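You operate a simulated robot arm through the tools that you are given. There is no shell and no other tool.

You are at the controls of a simulated robot arm. One attempt, no reset.

Task
Check lead three on the lead checker and sort it by the limit.
Fine: one press of the green key; good tray if within the limit, else reject tray.

Only the result counts: the job must be done as asked and must still hold three seconds after the hand-in. Knocking over, shifting, dropping, spilling or breaking anything else fails it.

Robot
A 7-joint arm with a fingered hand, fixed in place. Base frame: the origin is at the foot of the arm, x ahead of it, y to its left, z up; the work surface is at about z = 852. Lengths are in mm, angles in rad, forces in N, time in s.
Its first joint turns from -2.897 to 2.897 rad. Payload 4.7 kg.
Tool frame: the origin (TCP) lies between the finger pads and is the grasp point; the fingertips stand 36 mm ahead of it; z points along the fingers, y is the line along which they close. The gripper opens to 120 mm. The gripper's body begins 42 mm behind the TCP. The gripper is a hand of 5 fingers: y runs from the thumb to the fingers, the wrist lies at [-18, -122, -210] in the tool frame, and closing takes about 1.5 s.
Orientation is that of the tool frame in the base frame, as a unit quaternion [w, x, y, z]. With the fingers straight down and the wrist toward the robot, the tool's x, y and z point along [0, 1, 0], [1, 0, 0] and [0, 0, -1] of the base frame.

Tools
- The arm moves only by the tool play_rows. Its argument "moves" is a list of rows, each a list of 7 numbers: the shift along the tool's x, y, z in mm, then the turn, a rotation vector about the tool's x, y, z in rad, then the opening in per cent of the stroke, from 0 (shut) to 100 (fully open). In form: [[dx, dy, dz, wx, wy, wz, jaw], ...]. A call has 1 to 20 rows; each row is the pose to reach, as a shift and turn from the pose commanded when the call began, along the tool's axes at that moment. Rows are played at 5 a second. More than 50 mm and 0.15 rad between two rows, or a gripper value outside its range, and nothing of the call is played. A pose out of reach is approached as far as the arm can. The call stops where the force on the tool passes 60 N (or 10 N more than at its start, if that is more) or the arm is blocked; 0.2 s more then pass. The fingers move at their own pace (about 45 mm/s each) and stop on an object; they squeeze with about 29 N. The grip force told is the motor's: it shows also when the fingers shut on nothing. Time passes only in rows, and 0.2 s behind the last, so rows that repeat a pose let the fingers close. It gives the time, the measured TCP pose, the force on the tool (base axes), the opening and the grip force at its end, in the units of the frame above (readings bear some noise), with the torque about the TCP (base axes, N m) and any sound that the robot's microphone picked up.
- Cameras (640 x 400 px; columns grow to the right, rows downward): "scene" is fixed at [41.3, 654.4, 1432.7]; the picture's right is [-0.62, -0.78, 0.00], its down [-0.72, 0.58, -0.39] and it looks along [0.30, -0.24, -0.92] (base axes); focal length 232 px, centre (320, 200). "wrist" rides on the gripper at [73, -91, -143] in the tool frame; the picture's right is [-0.80, 0.28, -0.53], its down [-0.53, -0.73, 0.42] and it looks along [-0.27, 0.62, 0.74] (tool axes); focal length 234 px, centre (320, 200). There is no depth. A picture from a camera that has moved, and an enlarged one, comes with that camera's place and axes in the base frame and with its lens. The place of the scene camera against the robot may be out by one fixed shift of up to 25 mm in any direction.
- camera(camera): a new picture of that camera. It takes no simulated time.
- hand_shape(shape): the hand has 5 fingers and takes this shape, open, in about a second: jaw (thumb against the fingers, like two jaws); tri (thumb and two fingers); tip (a fingertip pinch); poke (one finger out to press); point (the index stretched); flat (the hand flat); cup (the hand cupped); fist (a fist). The gripper value then closes the fingers along that shape, each until it touches; the sizes above hold for jaw. It gives what a move gives, with no picture.
- inspect(camera, box): a new picture of the part [left, top, right, bottom] of that camera's present view, enlarged. It takes no simulated time.
- job_done(): hands the job in; it is judged then, once.

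Places have to be worked out from the pictures, the camera data and where the tool is seen. Open the gripper and draw the arm clear of the work before you hand the job in, unless the task says otherwise.

The tools are called after "Call:" as name(argument=value, ...) on one line, values as JSON. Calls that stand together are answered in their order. play_rows: Moves the arm, as the interface text tells. Its arguments: {"type":"object","properties":{"moves":{"type":"array","items":{"type":"array","items":{"type":"number"}}}},"required":["moves"]} The other tools are called the same way: hand_shape (shape) gives the hand a shape; camera (camera) takes a picture; inspect (camera, box) takes an enlarged picture of a part of a camera's view; job_done () hands the job in.

At the start:

```text
clock: 0.0
eef_pos: [282.9, 476.9, 1120.2]
ee_rot: [0.0, 0.708, 0.706, 0.001]
contact_force: [0.7, 0.5, 0.9]
moment: [0.0, 0.01, 0.01]
grip_width: 119.7
finger_force: 0.1
shape: jaw
```

scene: 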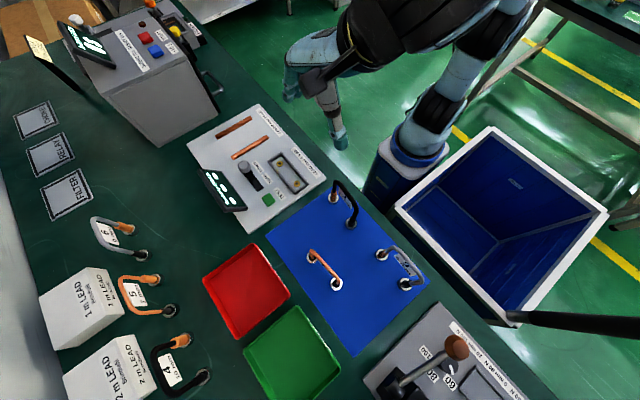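
wrist: 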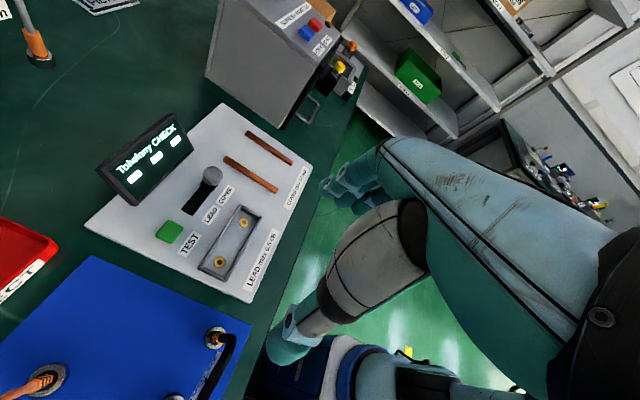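

I'll start by looking closely at the checker, the leads on the blue mat and the labelled leads on the left.

Call:
inspect(camera="scene", box=[180, 90, 340, 240])

Call:
inspect(camera="scene", box=[260, 170, 440, 310])

Call:
inspect(camera="scene", box=[30, 200, 240, 400])

Call:
inspect(camera="wrist", box=[80, 90, 320, 310])

Call:
inspect(camera="scene", box=[360, 290, 560, 400])

Call:
inspect(camera="scene", box=[0, 0, 220, 140])

```text
2.67 times, centred on (260, 165) of scene
camera zoom: at [41.3, 654.4, 1432.7], right [-0.62, -0.78, 0.0], down [-0.72, 0.58, -0.39], along [0.3, -0.24, -0.92], focal length 617 px, centre (480, 293)
```

zoom: 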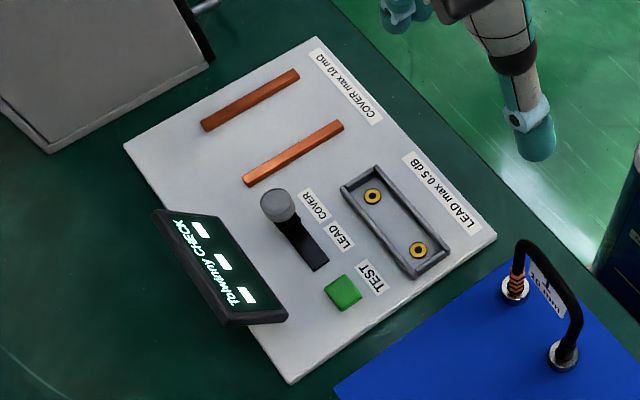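

```text
2.86 times, centred on (350, 240) of scene
camera zoom: at [41.3, 654.4, 1432.7], right [-0.62, -0.78, 0.0], down [-0.72, 0.58, -0.39], along [0.3, -0.24, -0.92], focal length 662 px, centre (234, 86)
```

zoom: 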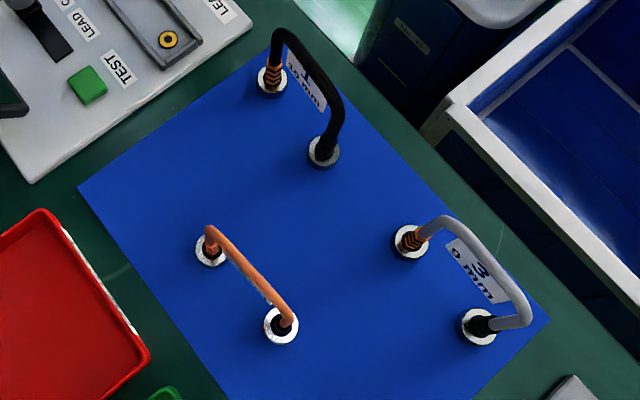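

```text
2.00 times, centred on (135, 300) of scene
camera zoom: at [41.3, 654.4, 1432.7], right [-0.62, -0.78, 0.0], down [-0.72, 0.58, -0.39], along [0.3, -0.24, -0.92], focal length 463 px, centre (690, 0)
```

zoom: 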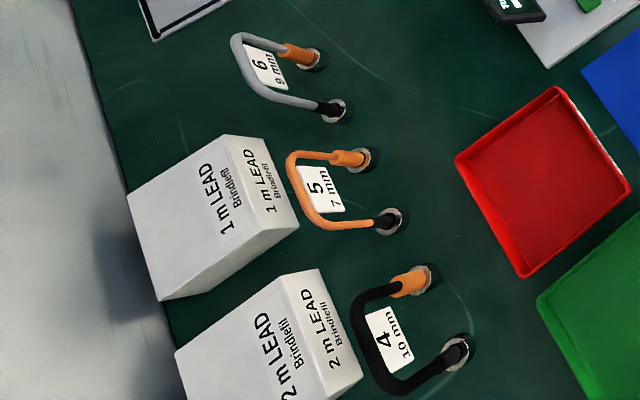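

```text
1.82 times, centred on (200, 200) of wrist
camera zoom: at [192.2, 549.4, 1262.9], right [0.28, -0.8, 0.53], down [-0.73, -0.53, -0.42], along [0.62, -0.27, -0.74], focal length 426 px, centre (538, 200)
```

zoom: 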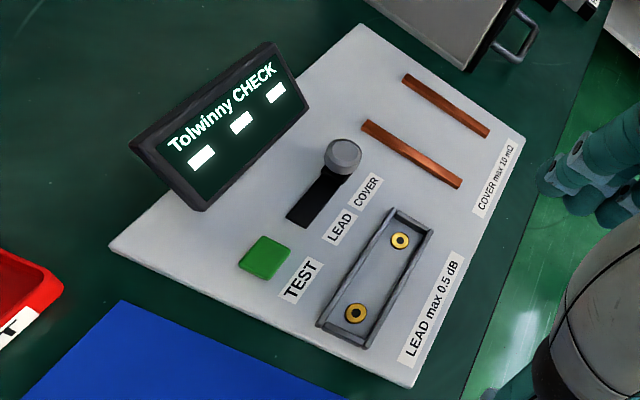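

```text
3.20 times, centred on (460, 345) of scene
camera zoom: at [41.3, 654.4, 1432.7], right [-0.62, -0.78, 0.0], down [-0.72, 0.58, -0.39], along [0.3, -0.24, -0.92], focal length 741 px, centre (-128, -264)
```

zoom: 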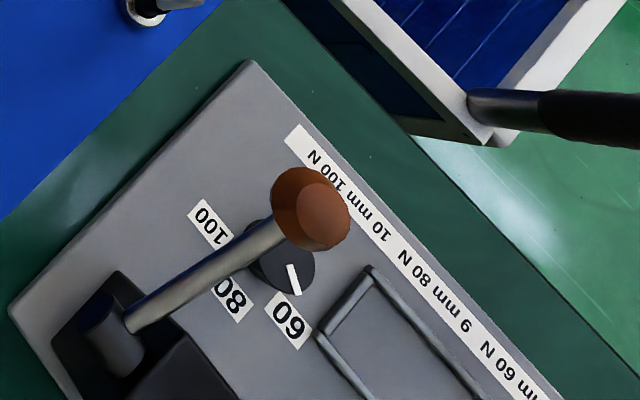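

```text
2.86 times, centred on (110, 70) of scene
camera zoom: at [41.3, 654.4, 1432.7], right [-0.62, -0.78, 0.0], down [-0.72, 0.58, -0.39], along [0.3, -0.24, -0.92], focal length 662 px, centre (920, 571)
```

zoom: 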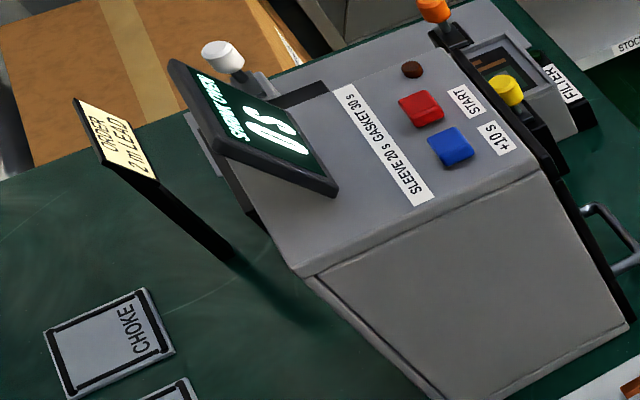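

The mat leads read 1 (black, near the checker), an unlabelled orange one, and 3 (grey, around x≈-20, y≈478, plug feet about 80 mm apart along x). The checker switch sits at COVER, so it must go to LEAD. I'll turn the tool a quarter turn so the wrist is toward the robot, move over lead 3 at height, and look.

Call:
play_rows(moves=[[0, -25, 0, 0, 0, -0.131, 100], [0, -50, 0, 0, 0, -0.262, 100], [0, -75, 0, 0, 0, -0.393, 100], [0, -100, 0, 0, 0, -0.524, 100], [0, -125, 0, 0, 0, -0.654, 100], [0, -150, 0, 0, 0, -0.785, 100], [0, -175, 0, 0, 0, -0.916, 100], [0, -200, 0, 0, 0, -1.047, 100], [0, -225, 0, 0, 0, -1.178, 100], [0, -250, 0, 0, 0, -1.309, 100], [0, -275, 0, 0, 0, -1.44, 100], [0, -300, 0, 0, 0, -1.571, 100], [0, -300, 0, 0, 0, -1.571, 100], [0, -300, 0, 0, 0, -1.571, 100]])

Call:
camera(camera="wrist")

Call:
camera(camera="scene")

```text
clock: 3.0
eef_pos: [-16.0, 477.1, 1120.4]
ee_rot: [0.0, -0.001, 1.0, 0.0]
contact_force: [-0.7, 0.4, -0.1]
moment: [0.01, 0.01, 0.02]
grip_width: 119.7
finger_force: 0.0
shape: jaw
```

```text
taken
camera wrist: at [-87.6, 386.1, 1263.6], right [0.8, 0.28, 0.53], down [0.53, -0.73, -0.42], along [0.27, 0.62, -0.74], focal length 234 px, centre (320, 200)
```

wrist: 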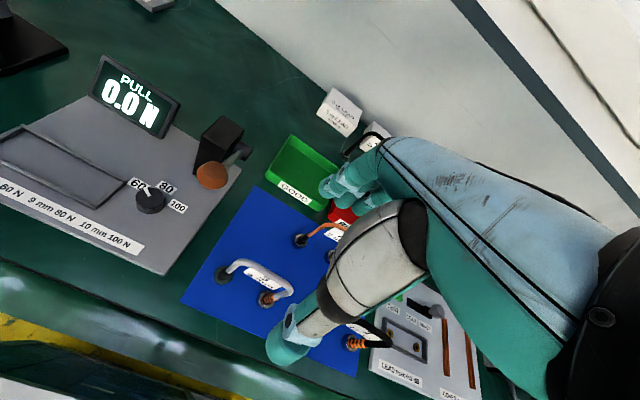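

```text
taken
```

scene: 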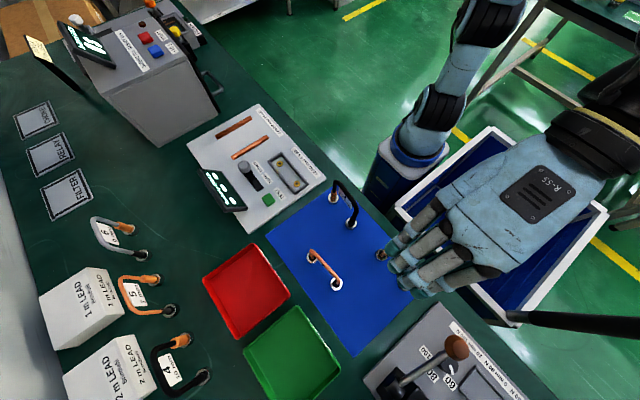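

Green tray's label looks like GOOD. I'll enlarge the views of lead 3 and the checker to measure positions.

Call:
inspect(camera="wrist", box=[190, 230, 310, 330])

Call:
inspect(camera="wrist", box=[340, 280, 500, 400])

Call:
inspect(camera="wrist", box=[250, 120, 390, 240])

```text
4.00 times, centred on (250, 280) of wrist
camera zoom: at [-87.6, 386.1, 1263.6], right [0.8, 0.28, 0.53], down [0.53, -0.73, -0.42], along [0.27, 0.62, -0.74], focal length 937 px, centre (600, -120)
```

zoom: 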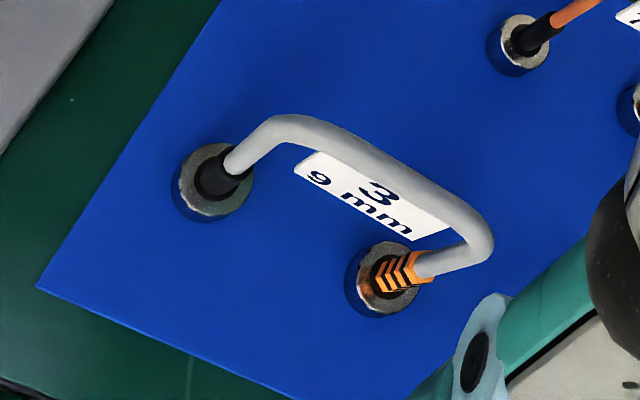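

```text
3.33 times, centred on (420, 340) of wrist
camera zoom: at [-87.6, 386.1, 1263.6], right [0.8, 0.28, 0.53], down [0.53, -0.73, -0.42], along [0.27, 0.62, -0.74], focal length 781 px, centre (-13, -267)
```

zoom: 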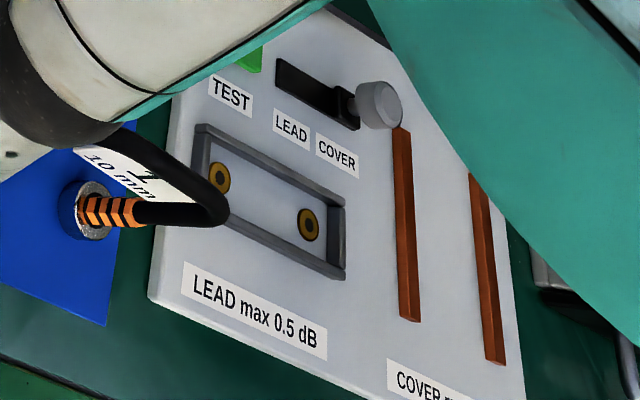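

```text
3.33 times, centred on (320, 180) of wrist
camera zoom: at [-87.6, 386.1, 1263.6], right [0.8, 0.28, 0.53], down [0.53, -0.73, -0.42], along [0.27, 0.62, -0.74], focal length 781 px, centre (320, 267)
```

zoom: 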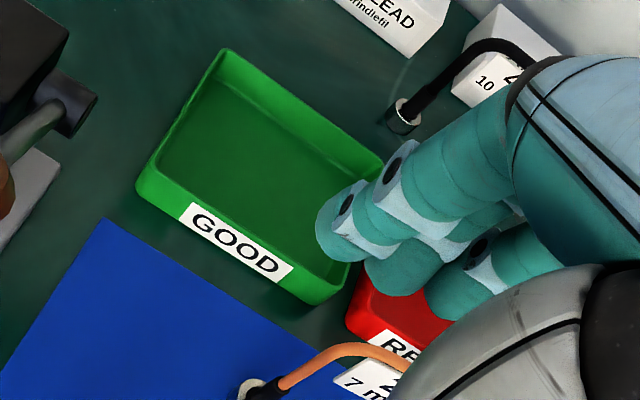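

Measurements: lead 3's arch is vertical, with feet near (-48, 482) and (31, 479) and its top bar at about y≈478, z≈964. The green tray is GOOD and the red is REJECT. The switch must be at LEAD first, so I'll go to a vantage point over the checker to locate the knob, key and jacks accurately.

Call:
play_rows(moves=[[-45, -3, 0, 0, 0, 0, 100], [-90, -6, 0, 0, 0, 0, 100], [-135, -9, 0, 0, 0, 0, 100], [-180, -12, 0, 0, 0, 0, 100], [-225, -15, 0, 0, 0, 0, 100], [-270, -18, 0, 0, 0, 0, 100], [-315, -20, 0, 0, 0, 0, 100], [-360, -22, 0, 0, 0, 0, 100], [-405, -24, 0, 0, 0, 0, 100], [-450, -26, 0, 0, 0, 0, 100], [-490, -27, 0, 0, 0, 0, 100], [-496, -27, 0, 0, 0, 0, 100], [-496, -27, 0, 0, 0, 0, 100]])

Call:
camera(camera="wrist")

```text
clock: 5.8
eef_pos: [478.6, 449.5, 1122.1]
ee_rot: [0.001, 0.0, 1.0, 0.0]
contact_force: [1.1, -0.5, 0.7]
moment: [0.0, -0.04, 0.0]
grip_width: 119.9
finger_force: 0.0
shape: jaw
```

```text
taken
camera wrist: at [406.5, 358.9, 1264.9], right [0.8, 0.28, 0.53], down [0.53, -0.73, -0.42], along [0.27, 0.62, -0.74], focal length 234 px, centre (320, 200)
```

wrist: 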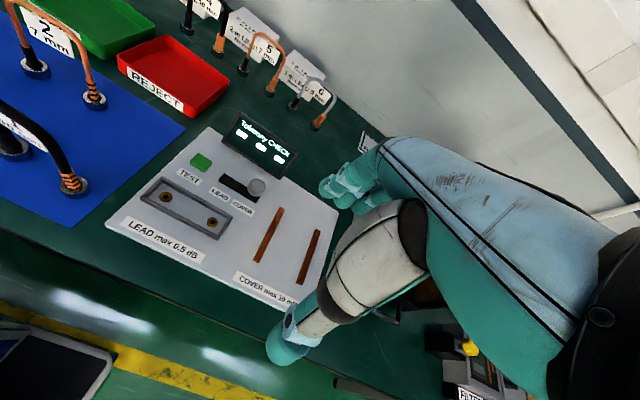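

Call:
inspect(camera="wrist", box=[100, 100, 340, 250])

Call:
inspect(camera="wrist", box=[130, 130, 290, 230])

Call:
inspect(camera="wrist", box=[0, 0, 240, 150])

Call:
camera(camera="scene")

```text
2.67 times, centred on (220, 175) of wrist
camera zoom: at [406.5, 358.9, 1264.9], right [0.8, 0.28, 0.53], down [0.53, -0.73, -0.42], along [0.27, 0.62, -0.74], focal length 624 px, centre (587, 267)
```

zoom: 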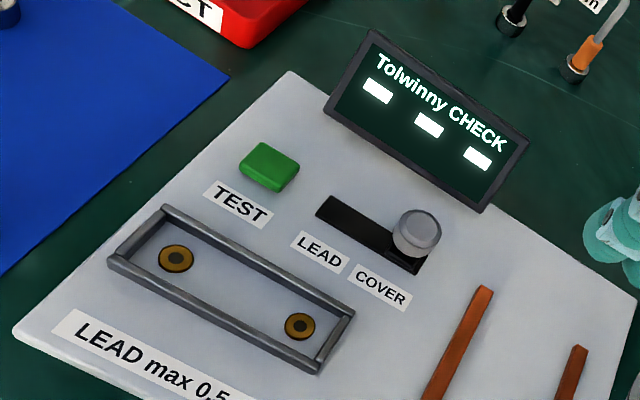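

```text
4.00 times, centred on (210, 180) of wrist
camera zoom: at [406.5, 358.9, 1264.9], right [0.8, 0.28, 0.53], down [0.53, -0.73, -0.42], along [0.27, 0.62, -0.74], focal length 937 px, centre (760, 280)
```

zoom: 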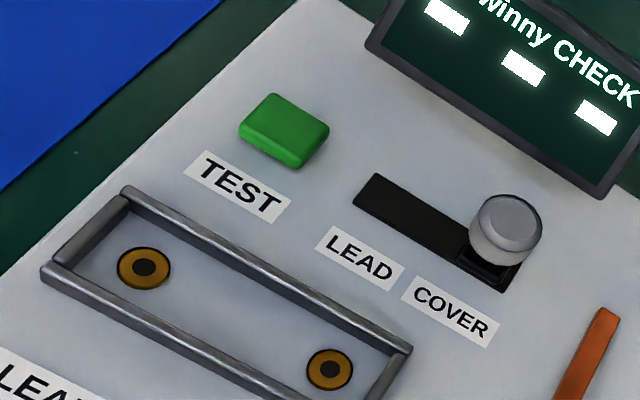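

```text
2.67 times, centred on (120, 75) of wrist
camera zoom: at [406.5, 358.9, 1264.9], right [0.8, 0.28, 0.53], down [0.53, -0.73, -0.42], along [0.27, 0.62, -0.74], focal length 624 px, centre (853, 533)
```

zoom: 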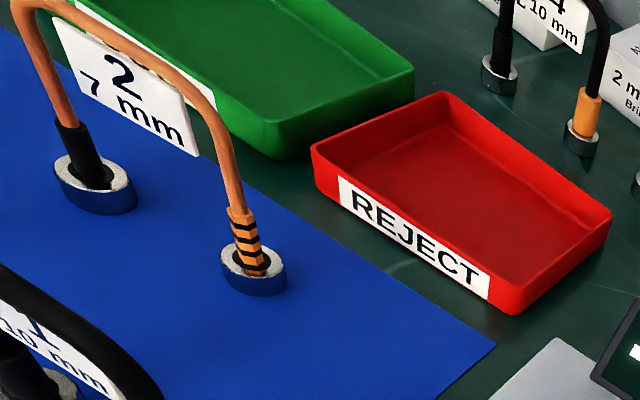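

```text
taken
```

scene: 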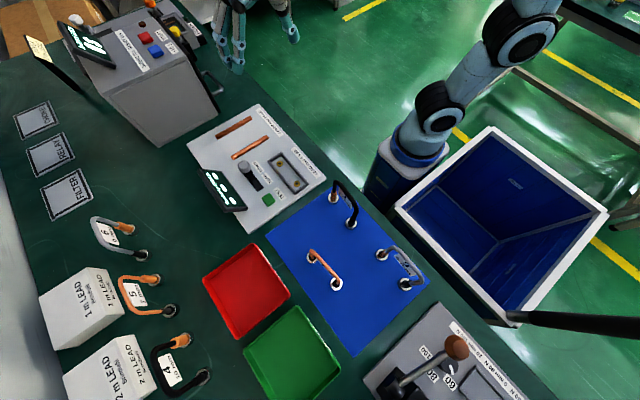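

Triangulating the two wrist views gives: panel top z≈862, jacks at (307.5, 525) and (387.3, 525), knob at (414, 609) with its top at about z≈903, slot x≈357–430, and TEST key at (312, 610). I'll form the poke shape to see how the finger sits before sliding the switch.

Call:
hand_shape(shape="poke")

Call:
camera(camera="wrist")

Call:
inspect(camera="scene", box=[180, 0, 340, 100])

```text
clock: 6.7
eef_pos: [476.8, 450.0, 1122.3]
ee_rot: [-0.001, 0.0, 1.0, -0.001]
contact_force: [0.1, -0.9, -0.3]
moment: [0.05, 0.03, -0.01]
grip_width: 0.2
finger_force: 0.1
shape: poke
```

```text
taken
camera wrist: at [406.3, 359.0, 1264.9], right [0.8, 0.28, 0.53], down [0.53, -0.73, -0.42], along [0.27, 0.62, -0.74], focal length 234 px, centre (320, 200)
```

wrist: 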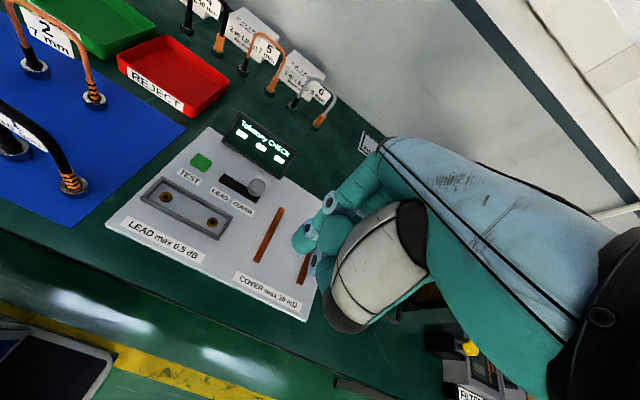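

```text
4.00 times, centred on (260, 50) of scene
camera zoom: at [41.3, 654.4, 1432.7], right [-0.62, -0.78, 0.0], down [-0.72, 0.58, -0.39], along [0.3, -0.24, -0.92], focal length 926 px, centre (560, 800)
```

zoom: 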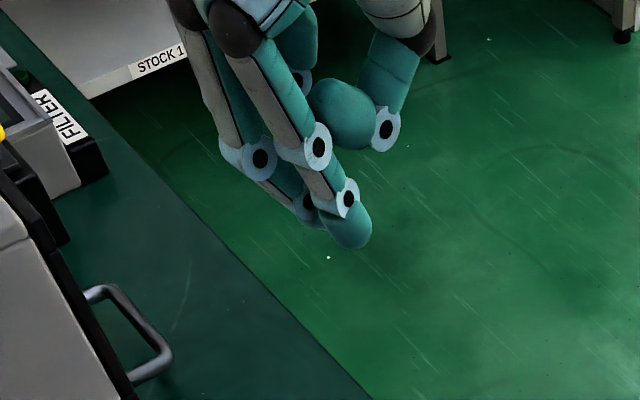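

Call:
inspect(camera="wrist", box=[270, 170, 400, 340])

Call:
inspect(camera="scene", box=[200, 0, 310, 75])

```text
2.35 times, centred on (335, 255) of wrist
camera zoom: at [406.3, 359.0, 1264.9], right [0.8, 0.28, 0.53], down [0.53, -0.73, -0.42], along [0.27, 0.62, -0.74], focal length 551 px, centre (285, 71)
```

zoom: 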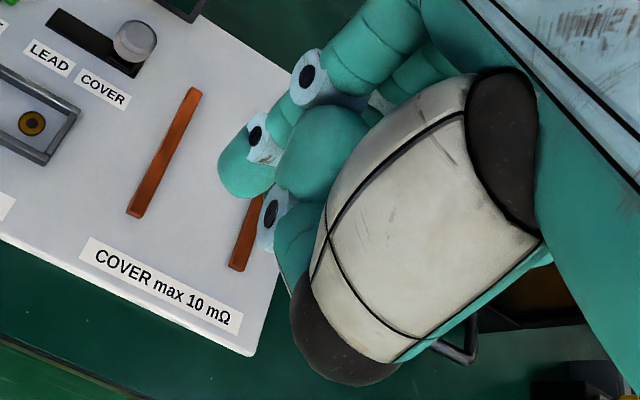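

```text
5.33 times, centred on (255, 38) of scene
camera zoom: at [41.3, 654.4, 1432.7], right [-0.62, -0.78, 0.0], down [-0.72, 0.58, -0.39], along [0.3, -0.24, -0.92], focal length 1235 px, centre (667, 1067)
```

zoom: 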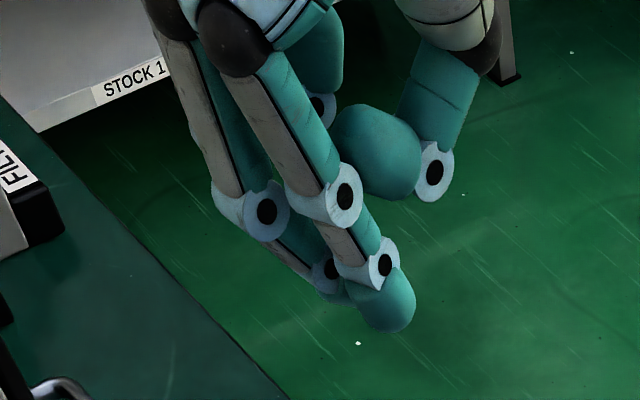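

In poke, the index tip seems to sit close to the tool axis, slightly toward -x. I'll go down part of the way beside the knob (its +x side) and check the tip position again.

Call:
play_rows(moves=[[2, 31, 24, 0, 0, 0, 0], [4, 63, 48, 0, 0, 0, 0], [6, 94, 72, 0, 0, 0, 0], [8, 126, 96, 0, 0, 0, 0], [9, 157, 120, 0, 0, 0, 0], [9, 157, 120, 0, 0, 0, 0], [9, 157, 120, 0, 0, 0, 0]])

Call:
camera(camera="wrist")

Call:
inspect(camera="scene", box=[180, 70, 340, 220])

```text
clock: 8.3
eef_pos: [467.3, 607.6, 1000.1]
ee_rot: [0.0, 0.0, 1.0, -0.001]
contact_force: [0.3, -0.1, -0.4]
moment: [0.01, 0.04, 0.04]
grip_width: 0.0
finger_force: 28.6
shape: jaw
```

```text
taken
camera wrist: at [395.4, 517.5, 1142.9], right [0.8, 0.28, 0.53], down [0.53, -0.73, -0.42], along [0.27, 0.62, -0.74], focal length 234 px, centre (320, 200)
```

wrist: 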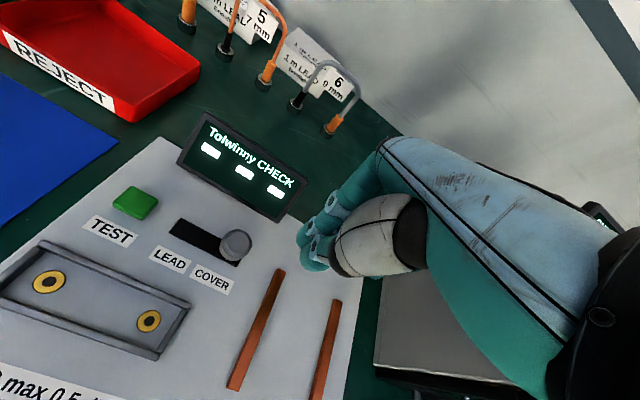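

```text
2.67 times, centred on (260, 145) of scene
camera zoom: at [41.3, 654.4, 1432.7], right [-0.62, -0.78, 0.0], down [-0.72, 0.58, -0.39], along [0.3, -0.24, -0.92], focal length 617 px, centre (480, 347)
```

zoom: 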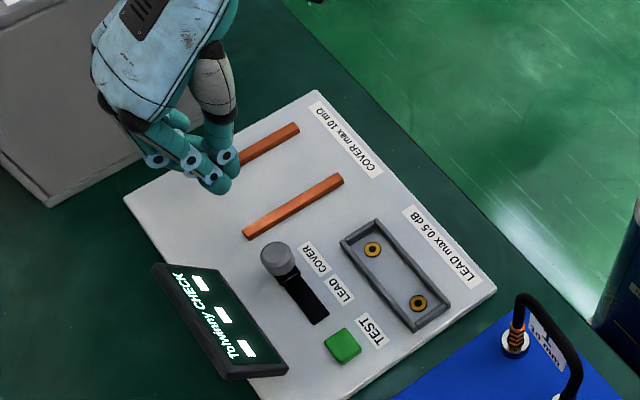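

The gripper value 0 made the hand leave the poke shape (it reads jaw, shut). I'm well clear of everything, so I'll re-form poke and keep 100 (open along the shape) from now on.

Call:
hand_shape(shape="poke")

Call:
play_rows(moves=[[0, 0, 10, 0, 0, 0, 100], [0, 0, 20, 0, 0, 0, 100], [0, 0, 30, 0, 0, 0, 100], [0, 0, 30, 0, 0, 0, 100]])

Call:
inspect(camera="wrist", box=[180, 150, 440, 330])

Call:
inspect(camera="scene", box=[180, 70, 340, 220])

```text
clock: 9.2
eef_pos: [467.3, 608.7, 1000.9]
ee_rot: [0.0, 0.0, 1.0, 0.0]
contact_force: [0.3, -0.3, 0.1]
moment: [0.02, -0.01, 0.0]
grip_width: 0.0
finger_force: 0.0
shape: poke
```

```text
clock: 10.2
eef_pos: [469.2, 607.8, 969.5]
ee_rot: [0.0, 0.0, 1.0, 0.0]
contact_force: [-0.1, 0.5, 0.9]
moment: [-0.03, -0.05, 0.01]
grip_width: 0.0
finger_force: 0.1
shape: poke
```

```text
2.22 times, centred on (310, 240) of wrist
camera zoom: at [396.7, 516.6, 1112.8], right [0.8, 0.28, 0.53], down [0.53, -0.73, -0.42], along [0.27, 0.62, -0.74], focal length 520 px, centre (342, 111)
```

zoom: 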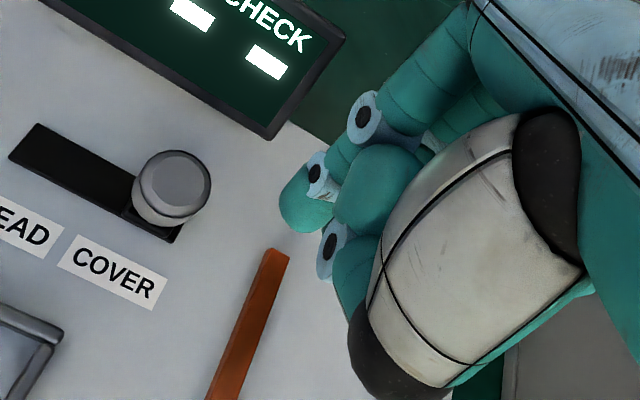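

```text
2.67 times, centred on (260, 145) of scene
camera zoom: at [41.3, 654.4, 1432.7], right [-0.62, -0.78, 0.0], down [-0.72, 0.58, -0.39], along [0.3, -0.24, -0.92], focal length 617 px, centre (480, 347)
```

zoom: 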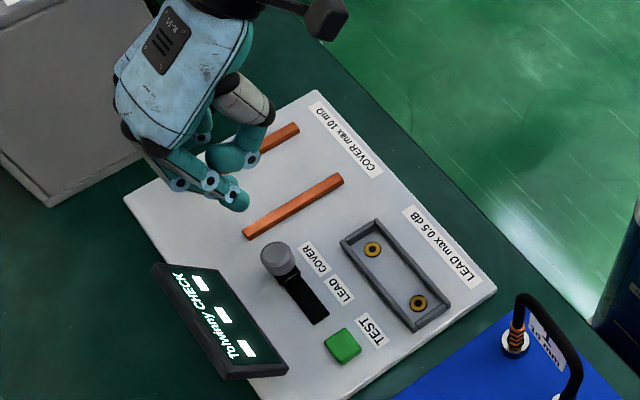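

Poke holds now. The index tip is near (465, 613) with its end about 36 mm below the TCP. I'll lower it to knob height on its +x side, then push toward -x (LEAD) slowly, watching the force.

Call:
play_rows(moves=[[0, 0, 20, 0, 0, 0, 100], [0, 0, 40, 0, 0, 0, 100], [0, 0, 50, 0, 0, 0, 100], [10, 0, 50, 0, 0, 0, 100], [20, 0, 50, 0, 0, 0, 100], [25, 0, 50, 0, 0, 0, 100], [30, 0, 50, 0, 0, 0, 100], [35, 0, 50, 0, 0, 0, 100], [40, 0, 50, 0, 0, 0, 100], [40, 0, 50, 0, 0, 0, 100]])

Call:
inspect(camera="wrist", box=[150, 100, 410, 300])

Call:
inspect(camera="scene", box=[180, 70, 340, 220])

```text
clock: 12.4
eef_pos: [429.3, 605.2, 921.9]
ee_rot: [0.0, 0.0, 1.0, 0.0]
contact_force: [0.3, 0.0, -0.4]
moment: [0.0, 0.03, 0.01]
grip_width: 0.0
finger_force: 0.0
shape: poke
```

```text
2.00 times, centred on (280, 200) of wrist
camera zoom: at [357.2, 514.5, 1063.8], right [0.8, 0.28, 0.53], down [0.53, -0.73, -0.42], along [0.27, 0.62, -0.74], focal length 468 px, centre (400, 200)
```

zoom: 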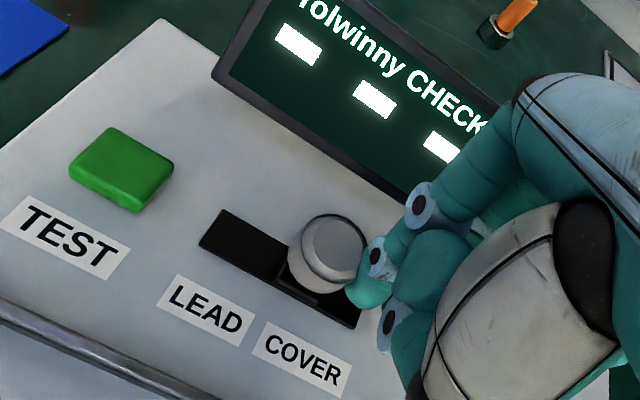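

```text
2.67 times, centred on (260, 145) of scene
camera zoom: at [41.3, 654.4, 1432.7], right [-0.62, -0.78, 0.0], down [-0.72, 0.58, -0.39], along [0.3, -0.24, -0.92], focal length 617 px, centre (480, 347)
```

zoom: 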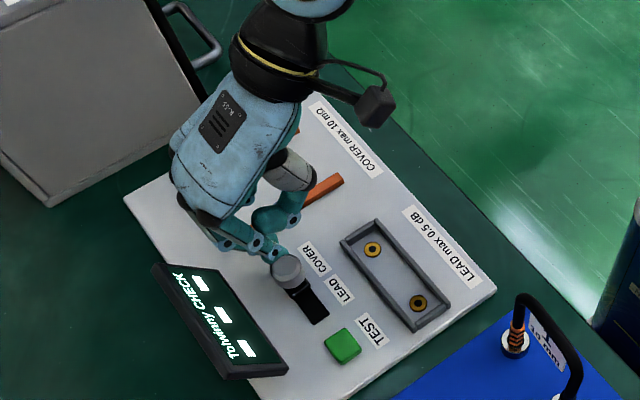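

The knob has begun to move with hardly any force. I'll continue pushing toward -x.

Call:
play_rows(moves=[[5, 0, 0, 0, 0, 0, 100], [10, 0, 0, 0, 0, 0, 100], [15, 0, 0, 0, 0, 0, 100], [20, 0, 0, 0, 0, 0, 100], [25, 0, 0, 0, 0, 0, 100], [28, 0, 0, 0, 0, 0, 100], [28, 0, 0, 0, 0, 0, 100]])

Call:
inspect(camera="wrist", box=[150, 100, 410, 300])

Call:
inspect(camera="scene", box=[180, 70, 340, 220])

```text
clock: 14.0
eef_pos: [401.9, 605.1, 922.0]
ee_rot: [0.001, 0.0, 1.0, 0.0]
contact_force: [2.7, 1.2, 0.0]
moment: [0.03, -0.03, -0.01]
grip_width: 0.1
finger_force: 0.2
shape: poke
```

```text
2.00 times, centred on (280, 200) of wrist
camera zoom: at [329.7, 514.8, 1063.7], right [0.8, 0.28, 0.53], down [0.53, -0.73, -0.42], along [0.27, 0.62, -0.74], focal length 468 px, centre (400, 200)
```

zoom: 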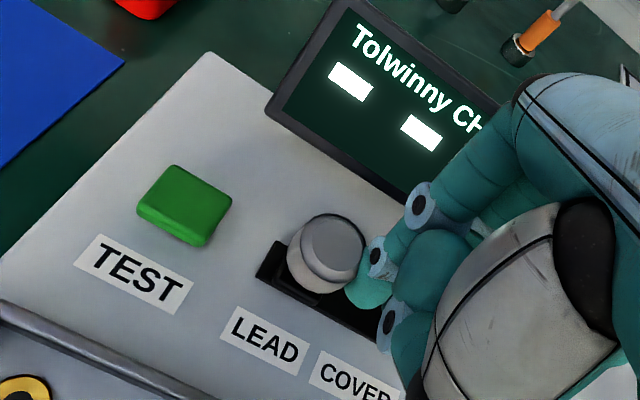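

```text
2.67 times, centred on (260, 145) of scene
camera zoom: at [41.3, 654.4, 1432.7], right [-0.62, -0.78, 0.0], down [-0.72, 0.58, -0.39], along [0.3, -0.24, -0.92], focal length 617 px, centre (480, 347)
```

zoom: 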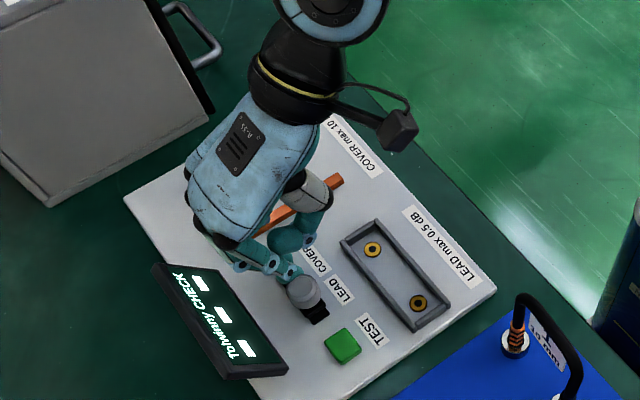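

The knob is near the LEAD end (about x≈370). I'll nudge it a few millimetres more in small steps, checking for the end stop.

Call:
play_rows(moves=[[2, 0, 0, 0, 0, 0, 100], [4, 0, 0, 0, 0, 0, 100], [4, 0, 0, 0, 0, 0, 100]])

Call:
inspect(camera="wrist", box=[150, 100, 410, 300])

```text
clock: 14.8
eef_pos: [398.7, 605.7, 919.6]
ee_rot: [0.001, 0.0, 1.0, 0.001]
contact_force: [19.5, 3.0, 1.5]
moment: [0.08, -0.55, -0.15]
grip_width: 0.0
finger_force: 0.0
shape: poke
```

```text
2.00 times, centred on (280, 200) of wrist
camera zoom: at [327.5, 515.1, 1063.2], right [0.8, 0.28, 0.53], down [0.53, -0.73, -0.42], along [0.27, 0.62, -0.74], focal length 468 px, centre (400, 200)
```

zoom: 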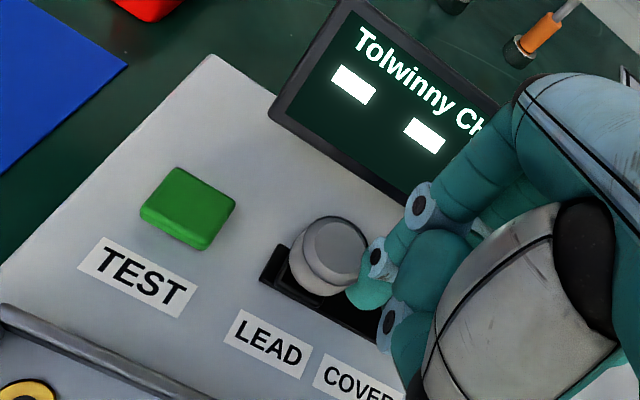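

The force jumped to ~20 N: the switch is at its LEAD stop. I'll back off, rise, and confirm the switch position.

Call:
play_rows(moves=[[-10, 0, 0, 0, 0, 0, 100], [-30, 0, 0, 0, 0, 0, 100], [-30, 0, -40, 0, 0, 0, 100], [-30, 0, -80, 0, 0, 0, 100], [-30, 0, -120, 0, 0, 0, 100], [-30, -30, -160, 0, 0, 0, 100], [-30, -60, -200, 0, 0, 0, 100], [-30, -60, -200, 0, 0, 0, 100]])

Call:
hand_shape(shape="jaw")

Call:
inspect(camera="scene", box=[180, 70, 340, 220])

Call:
camera(camera="wrist")

```text
clock: 16.6
eef_pos: [429.9, 548.1, 1116.3]
ee_rot: [0.001, -0.001, 1.0, 0.0]
contact_force: [-0.2, 0.5, 1.2]
moment: [-0.03, -0.03, 0.0]
grip_width: 0.1
finger_force: 0.0
shape: poke
```

```text
clock: 17.5
eef_pos: [429.4, 548.8, 1117.0]
ee_rot: [0.0, 0.0, 1.0, 0.0]
contact_force: [0.1, -0.1, -0.5]
moment: [0.02, 0.05, 0.0]
grip_width: 119.7
finger_force: 0.0
shape: jaw
```

```text
2.67 times, centred on (260, 145) of scene
camera zoom: at [41.3, 654.4, 1432.7], right [-0.62, -0.78, 0.0], down [-0.72, 0.58, -0.39], along [0.3, -0.24, -0.92], focal length 617 px, centre (480, 347)
```

zoom: 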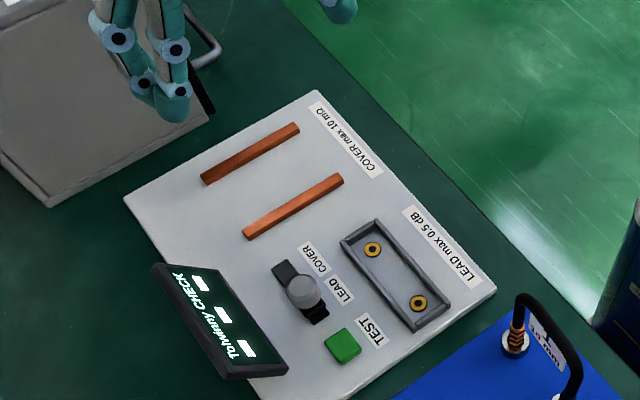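

```text
taken
camera wrist: at [358.4, 457.8, 1259.8], right [0.8, 0.28, 0.53], down [0.53, -0.73, -0.42], along [0.27, 0.62, -0.74], focal length 234 px, centre (320, 200)
```

wrist: 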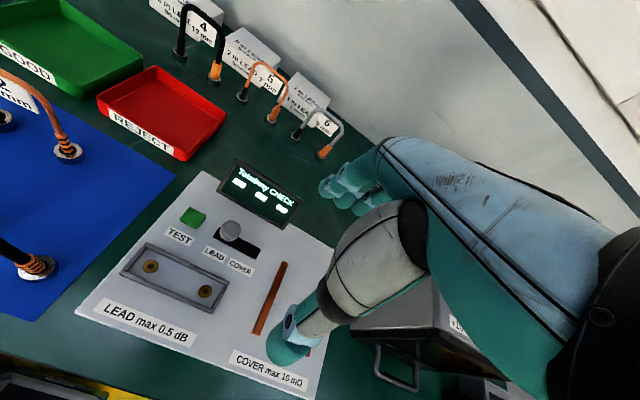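

The switch now sits at LEAD and the checker has not moved. The hand is open in jaw shape, so I'll go over lead 3.

Call:
play_rows(moves=[[44, -6, 0, 0, 0, 0, 100], [88, -13, 0, 0, 0, 0, 100], [132, -19, 0, 0, 0, 0, 100], [176, -26, 0, 0, 0, 0, 100], [220, -32, 0, 0, 0, 0, 100], [264, -38, 0, 0, 0, 0, 100], [308, -45, 0, 0, 0, 0, 100], [352, -51, 0, 0, 0, 0, 100], [396, -58, 0, 0, 0, 0, 100], [434, -64, 0, 0, 0, 0, 100], [434, -64, 30, 0, 0, 0, 100], [434, -64, 60, 0, 0, 0, 100], [434, -64, 60, 0, 0, 0, 100], [434, -64, 60, 0, 0, 0, 100]])

Call:
camera(camera="wrist")

Call:
inspect(camera="scene", box=[320, 190, 480, 310])

```text
clock: 20.5
eef_pos: [-6.4, 482.7, 1056.9]
ee_rot: [0.0, 0.0, 1.0, 0.0]
contact_force: [-0.2, -0.1, -1.2]
moment: [-0.03, -0.02, -0.03]
grip_width: 119.8
finger_force: 0.0
shape: jaw
```

```text
taken
camera wrist: at [-77.8, 391.6, 1199.8], right [0.8, 0.28, 0.53], down [0.53, -0.73, -0.42], along [0.27, 0.62, -0.74], focal length 234 px, centre (320, 200)
```

wrist: 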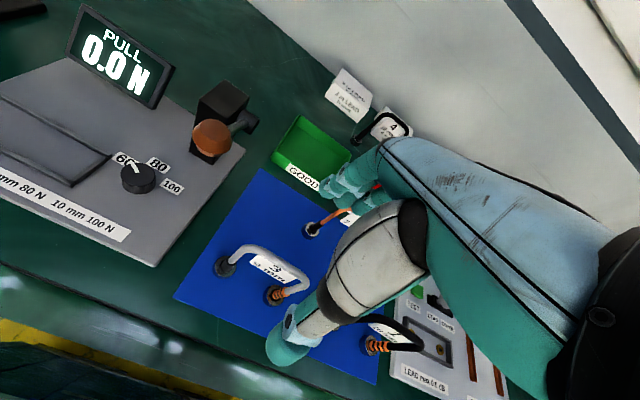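

```text
3.33 times, centred on (400, 250) of scene
camera zoom: at [41.3, 654.4, 1432.7], right [-0.62, -0.78, 0.0], down [-0.72, 0.58, -0.39], along [0.3, -0.24, -0.92], focal length 772 px, centre (53, 33)
```

zoom: 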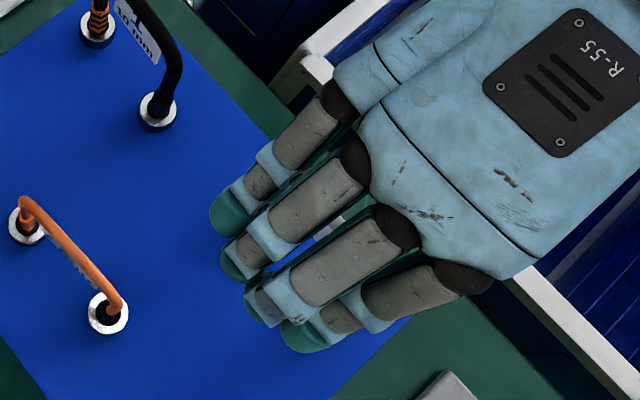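

Call:
inspect(camera="wrist", box=[190, 220, 330, 320])

```text
4.00 times, centred on (260, 270) of wrist
camera zoom: at [-77.8, 391.6, 1199.8], right [0.8, 0.28, 0.53], down [0.53, -0.73, -0.42], along [0.27, 0.62, -0.74], focal length 937 px, centre (560, -80)
```

zoom: 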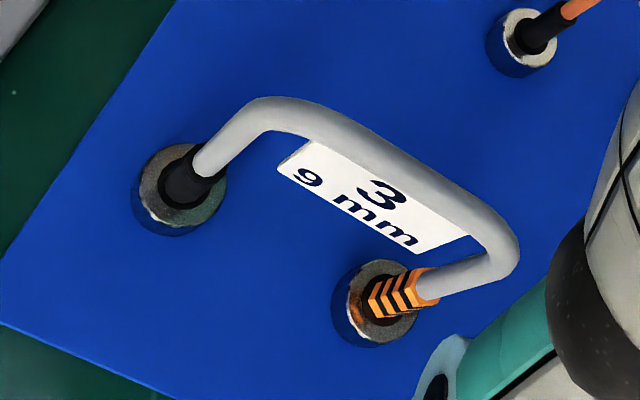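

Bar of lead 3 works out at about y≈482, z≈970, x from -47 to 32. I'll descend with the TCP just below the bar and close the jaw across it (closing along y).

Call:
play_rows(moves=[[0, 0, 30, 0, 0, 0, 100], [0, 0, 60, 0, 0, 0, 100], [0, 0, 80, 0, 0, 0, 100], [0, 0, 94, 0, 0, 0, 100], [0, 0, 94, 0, 0, 0, 70], [0, 0, 94, 0, 0, 0, 50], [0, 0, 94, 0, 0, 0, 40], [0, 0, 94, 0, 0, 0, 40]])

Call:
inspect(camera="wrist", box=[190, 180, 390, 360])

Call:
inspect(camera="scene", box=[320, 190, 480, 310])

```text
clock: 22.3
eef_pos: [-7.4, 483.2, 964.1]
ee_rot: [0.0, 0.0, 1.0, -0.001]
contact_force: [-0.1, -0.1, 0.1]
moment: [-0.03, 0.0, 0.0]
grip_width: 48.6
finger_force: 0.0
shape: jaw
```

```text
2.22 times, centred on (290, 270) of wrist
camera zoom: at [-78.9, 392.2, 1107.5], right [0.8, 0.28, 0.53], down [0.53, -0.73, -0.42], along [0.27, 0.62, -0.74], focal length 520 px, centre (387, 44)
```

zoom: 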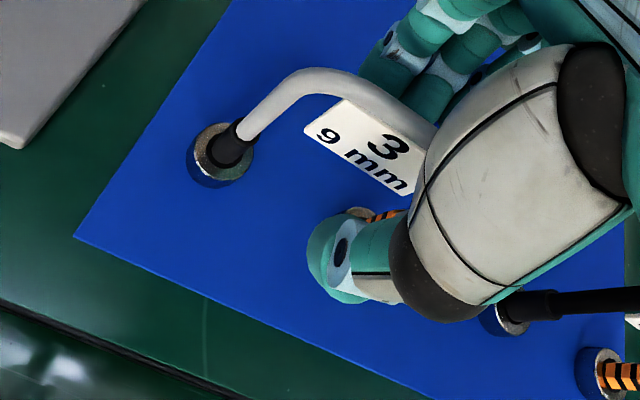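

```text
3.33 times, centred on (400, 250) of scene
camera zoom: at [41.3, 654.4, 1432.7], right [-0.62, -0.78, 0.0], down [-0.72, 0.58, -0.39], along [0.3, -0.24, -0.92], focal length 772 px, centre (53, 33)
```

zoom: 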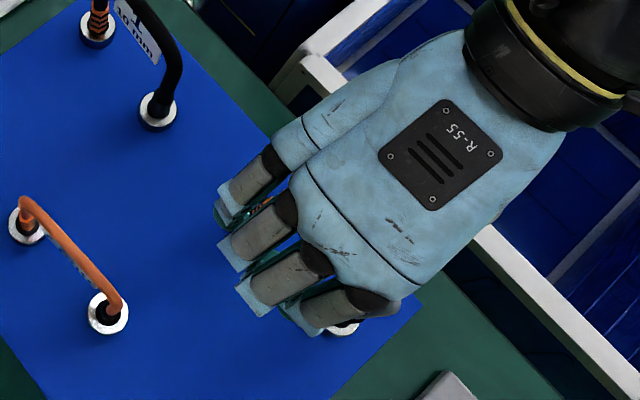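

The bar sits between the thumb and the fingers with no contact yet. Closing now.

Call:
play_rows(moves=[[0, 0, 0, 0, 0, 0, 25], [0, 0, 0, 0, 0, 0, 10], [0, 0, 0, 0, 0, 0, 0], [0, 0, 0, 0, 0, 0, 0], [0, 0, 0, 0, 0, 0, 0], [0, 0, 0, 0, 0, 0, 0], [0, 0, 0, 0, 0, 0, 0]])

Call:
inspect(camera="wrist", box=[190, 180, 390, 360])

Call:
inspect(camera="scene", box=[320, 190, 480, 310])

```text
clock: 23.9
eef_pos: [-7.5, 483.1, 964.1]
ee_rot: [-0.001, 0.0, 1.0, 0.0]
contact_force: [-1.1, -0.6, -0.9]
moment: [0.04, 0.01, 0.01]
grip_width: 2.2
finger_force: 28.9
shape: jaw
```

```text
2.22 times, centred on (290, 270) of wrist
camera zoom: at [-78.9, 392.3, 1107.4], right [0.8, 0.28, 0.53], down [0.53, -0.73, -0.42], along [0.27, 0.62, -0.74], focal length 520 px, centre (387, 44)
```

zoom: 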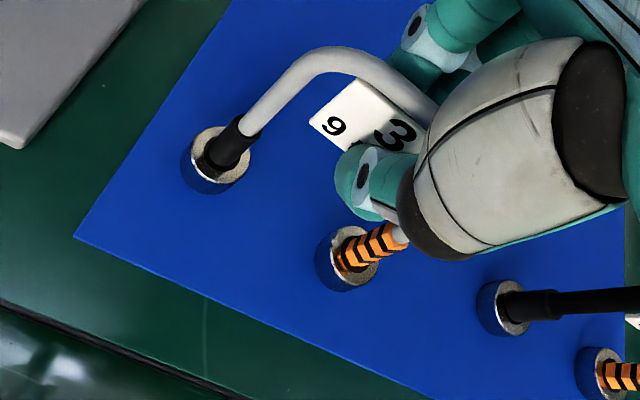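

```text
3.33 times, centred on (400, 250) of scene
camera zoom: at [41.3, 654.4, 1432.7], right [-0.62, -0.78, 0.0], down [-0.72, 0.58, -0.39], along [0.3, -0.24, -0.92], focal length 772 px, centre (53, 33)
```

zoom: 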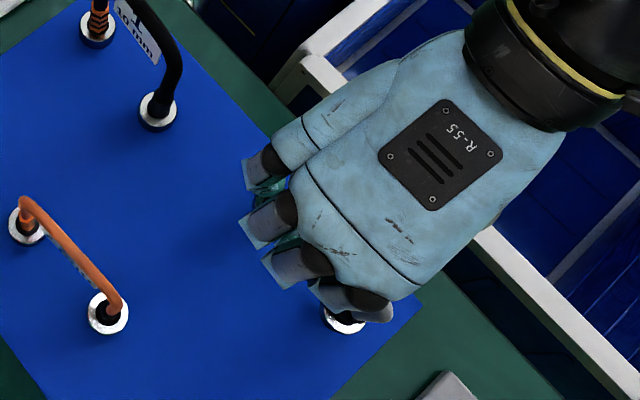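

Grip stopped at 2.2 mm, which suggests the tag is pinched just under the bar, and the lead swung slightly. I'll lift gently and look at how it hangs.

Call:
play_rows(moves=[[0, 0, -5, 0, 0, 0, 0], [0, 0, -10, 0, 0, 0, 0], [0, 0, -20, 0, 0, 0, 0], [0, 0, -30, 0, 0, 0, 0], [0, 0, -40, 0, 0, 0, 0], [0, 0, -40, 0, 0, 0, 0]])

Call:
camera(camera="wrist")

Call:
inspect(camera="wrist", box=[190, 180, 390, 360])

Call:
inspect(camera="scene", box=[320, 190, 480, 310])

```text
clock: 25.3
eef_pos: [-7.5, 482.1, 1006.0]
ee_rot: [0.0, 0.0, 1.0, 0.0]
contact_force: [-0.2, 0.8, -1.5]
moment: [-0.01, -0.03, 0.0]
grip_width: 1.9
finger_force: 28.9
shape: jaw
```

```text
taken
camera wrist: at [-79.7, 391.6, 1148.1], right [0.8, 0.28, 0.53], down [0.53, -0.73, -0.42], along [0.27, 0.62, -0.74], focal length 234 px, centre (320, 200)
```

wrist: 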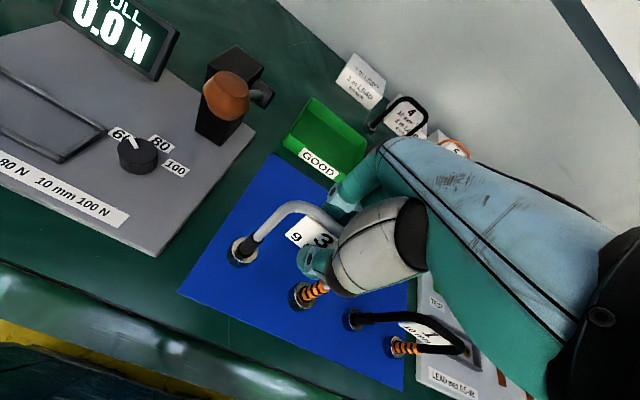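

```text
2.22 times, centred on (290, 270) of wrist
camera zoom: at [-79.7, 391.6, 1148.1], right [0.8, 0.28, 0.53], down [0.53, -0.73, -0.42], along [0.27, 0.62, -0.74], focal length 520 px, centre (387, 44)
```

zoom: 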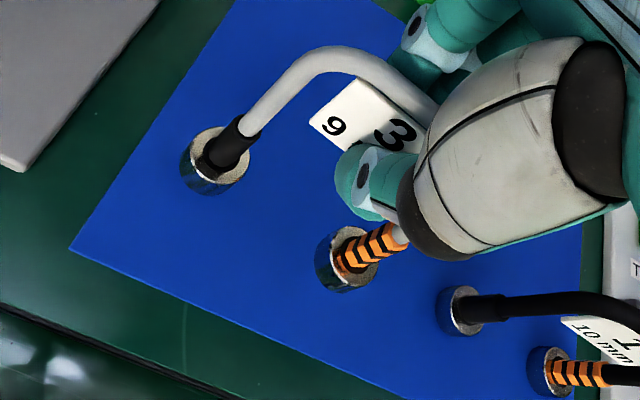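

```text
3.33 times, centred on (400, 250) of scene
camera zoom: at [41.3, 654.4, 1432.7], right [-0.62, -0.78, 0.0], down [-0.72, 0.58, -0.39], along [0.3, -0.24, -0.92], focal length 772 px, centre (53, 33)
```

zoom: 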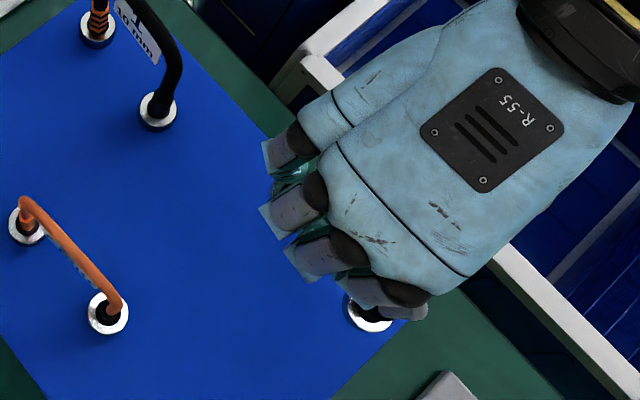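

Lead 3 is lifted, with its ring feet belonging to it, hanging near vertical with about a 7° yaw. I'll raise it well above lead 1, carry it over the checker and correct the yaw on the way, hovering high above the jacks.

Call:
play_rows(moves=[[0, 0, -40, 0, 0, 0, 0], [0, 0, -80, 0, 0, 0, 0], [0, 0, -120, 0, 0, 0, 0], [0, 0, -140, 0, 0, 0, 0], [-30, 4, -140, 0, 0, -0.01, 0], [-70, 9, -140, 0, 0, -0.025, 0], [-110, 15, -140, 0, 0, -0.04, 0], [-150, 20, -140, 0, 0, -0.055, 0], [-190, 25, -140, 0, 0, -0.07, 0], [-230, 30, -140, 0, 0, -0.085, 0], [-270, 36, -140, 0, 0, -0.1, 0], [-310, 41, -140, 0, 0, -0.11, 0], [-345, 46, -140, 0, 0, -0.12, 0], [-355, 47, -140, 0, 0, -0.125, 0], [-355, 47, -140, 0, 0, -0.125, 0], [-355, 47, -140, 0, 0, -0.125, 0]])

Call:
camera(camera="wrist")

Call:
inspect(camera="wrist", box=[150, 160, 390, 340])

Call:
inspect(camera="scene", box=[180, 70, 340, 220])

```text
clock: 28.7
eef_pos: [349.9, 525.5, 1146.7]
ee_rot: [-0.001, -0.062, 0.998, -0.001]
contact_force: [1.0, -0.7, -2.0]
moment: [-0.01, -0.03, 0.01]
grip_width: 1.9
finger_force: 28.8
shape: jaw
```

```text
taken
camera wrist: at [289.9, 427.3, 1290.3], right [0.76, 0.38, 0.53], down [0.62, -0.66, -0.42], along [0.19, 0.65, -0.74], focal length 234 px, centre (320, 200)
```

wrist: 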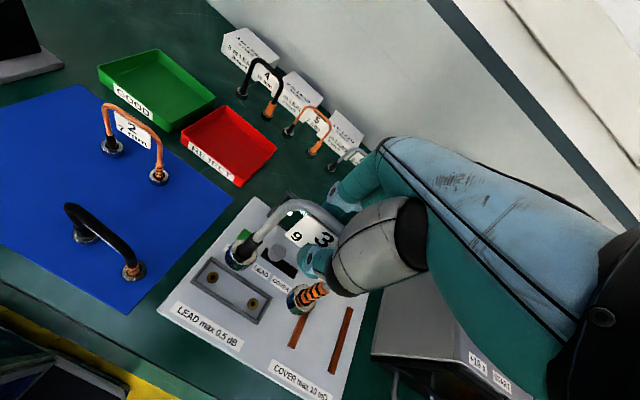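

```text
2.22 times, centred on (270, 250) of wrist
camera zoom: at [289.9, 427.3, 1290.3], right [0.76, 0.38, 0.53], down [0.62, -0.66, -0.42], along [0.19, 0.65, -0.74], focal length 520 px, centre (431, 89)
```

zoom: 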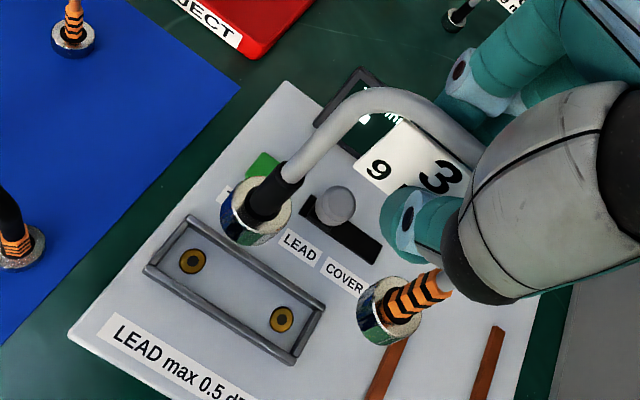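

```text
2.67 times, centred on (260, 145) of scene
camera zoom: at [41.3, 654.4, 1432.7], right [-0.62, -0.78, 0.0], down [-0.72, 0.58, -0.39], along [0.3, -0.24, -0.92], focal length 617 px, centre (480, 347)
```

zoom: 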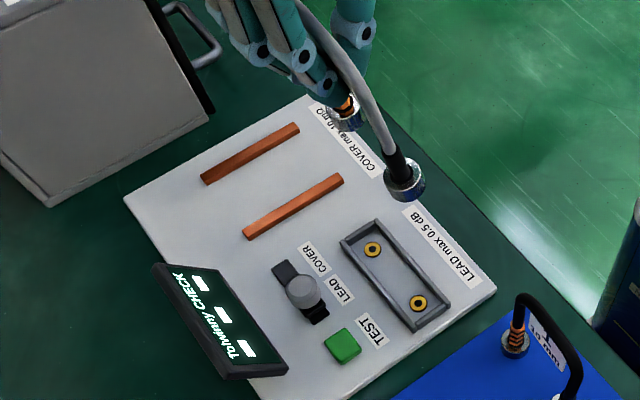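

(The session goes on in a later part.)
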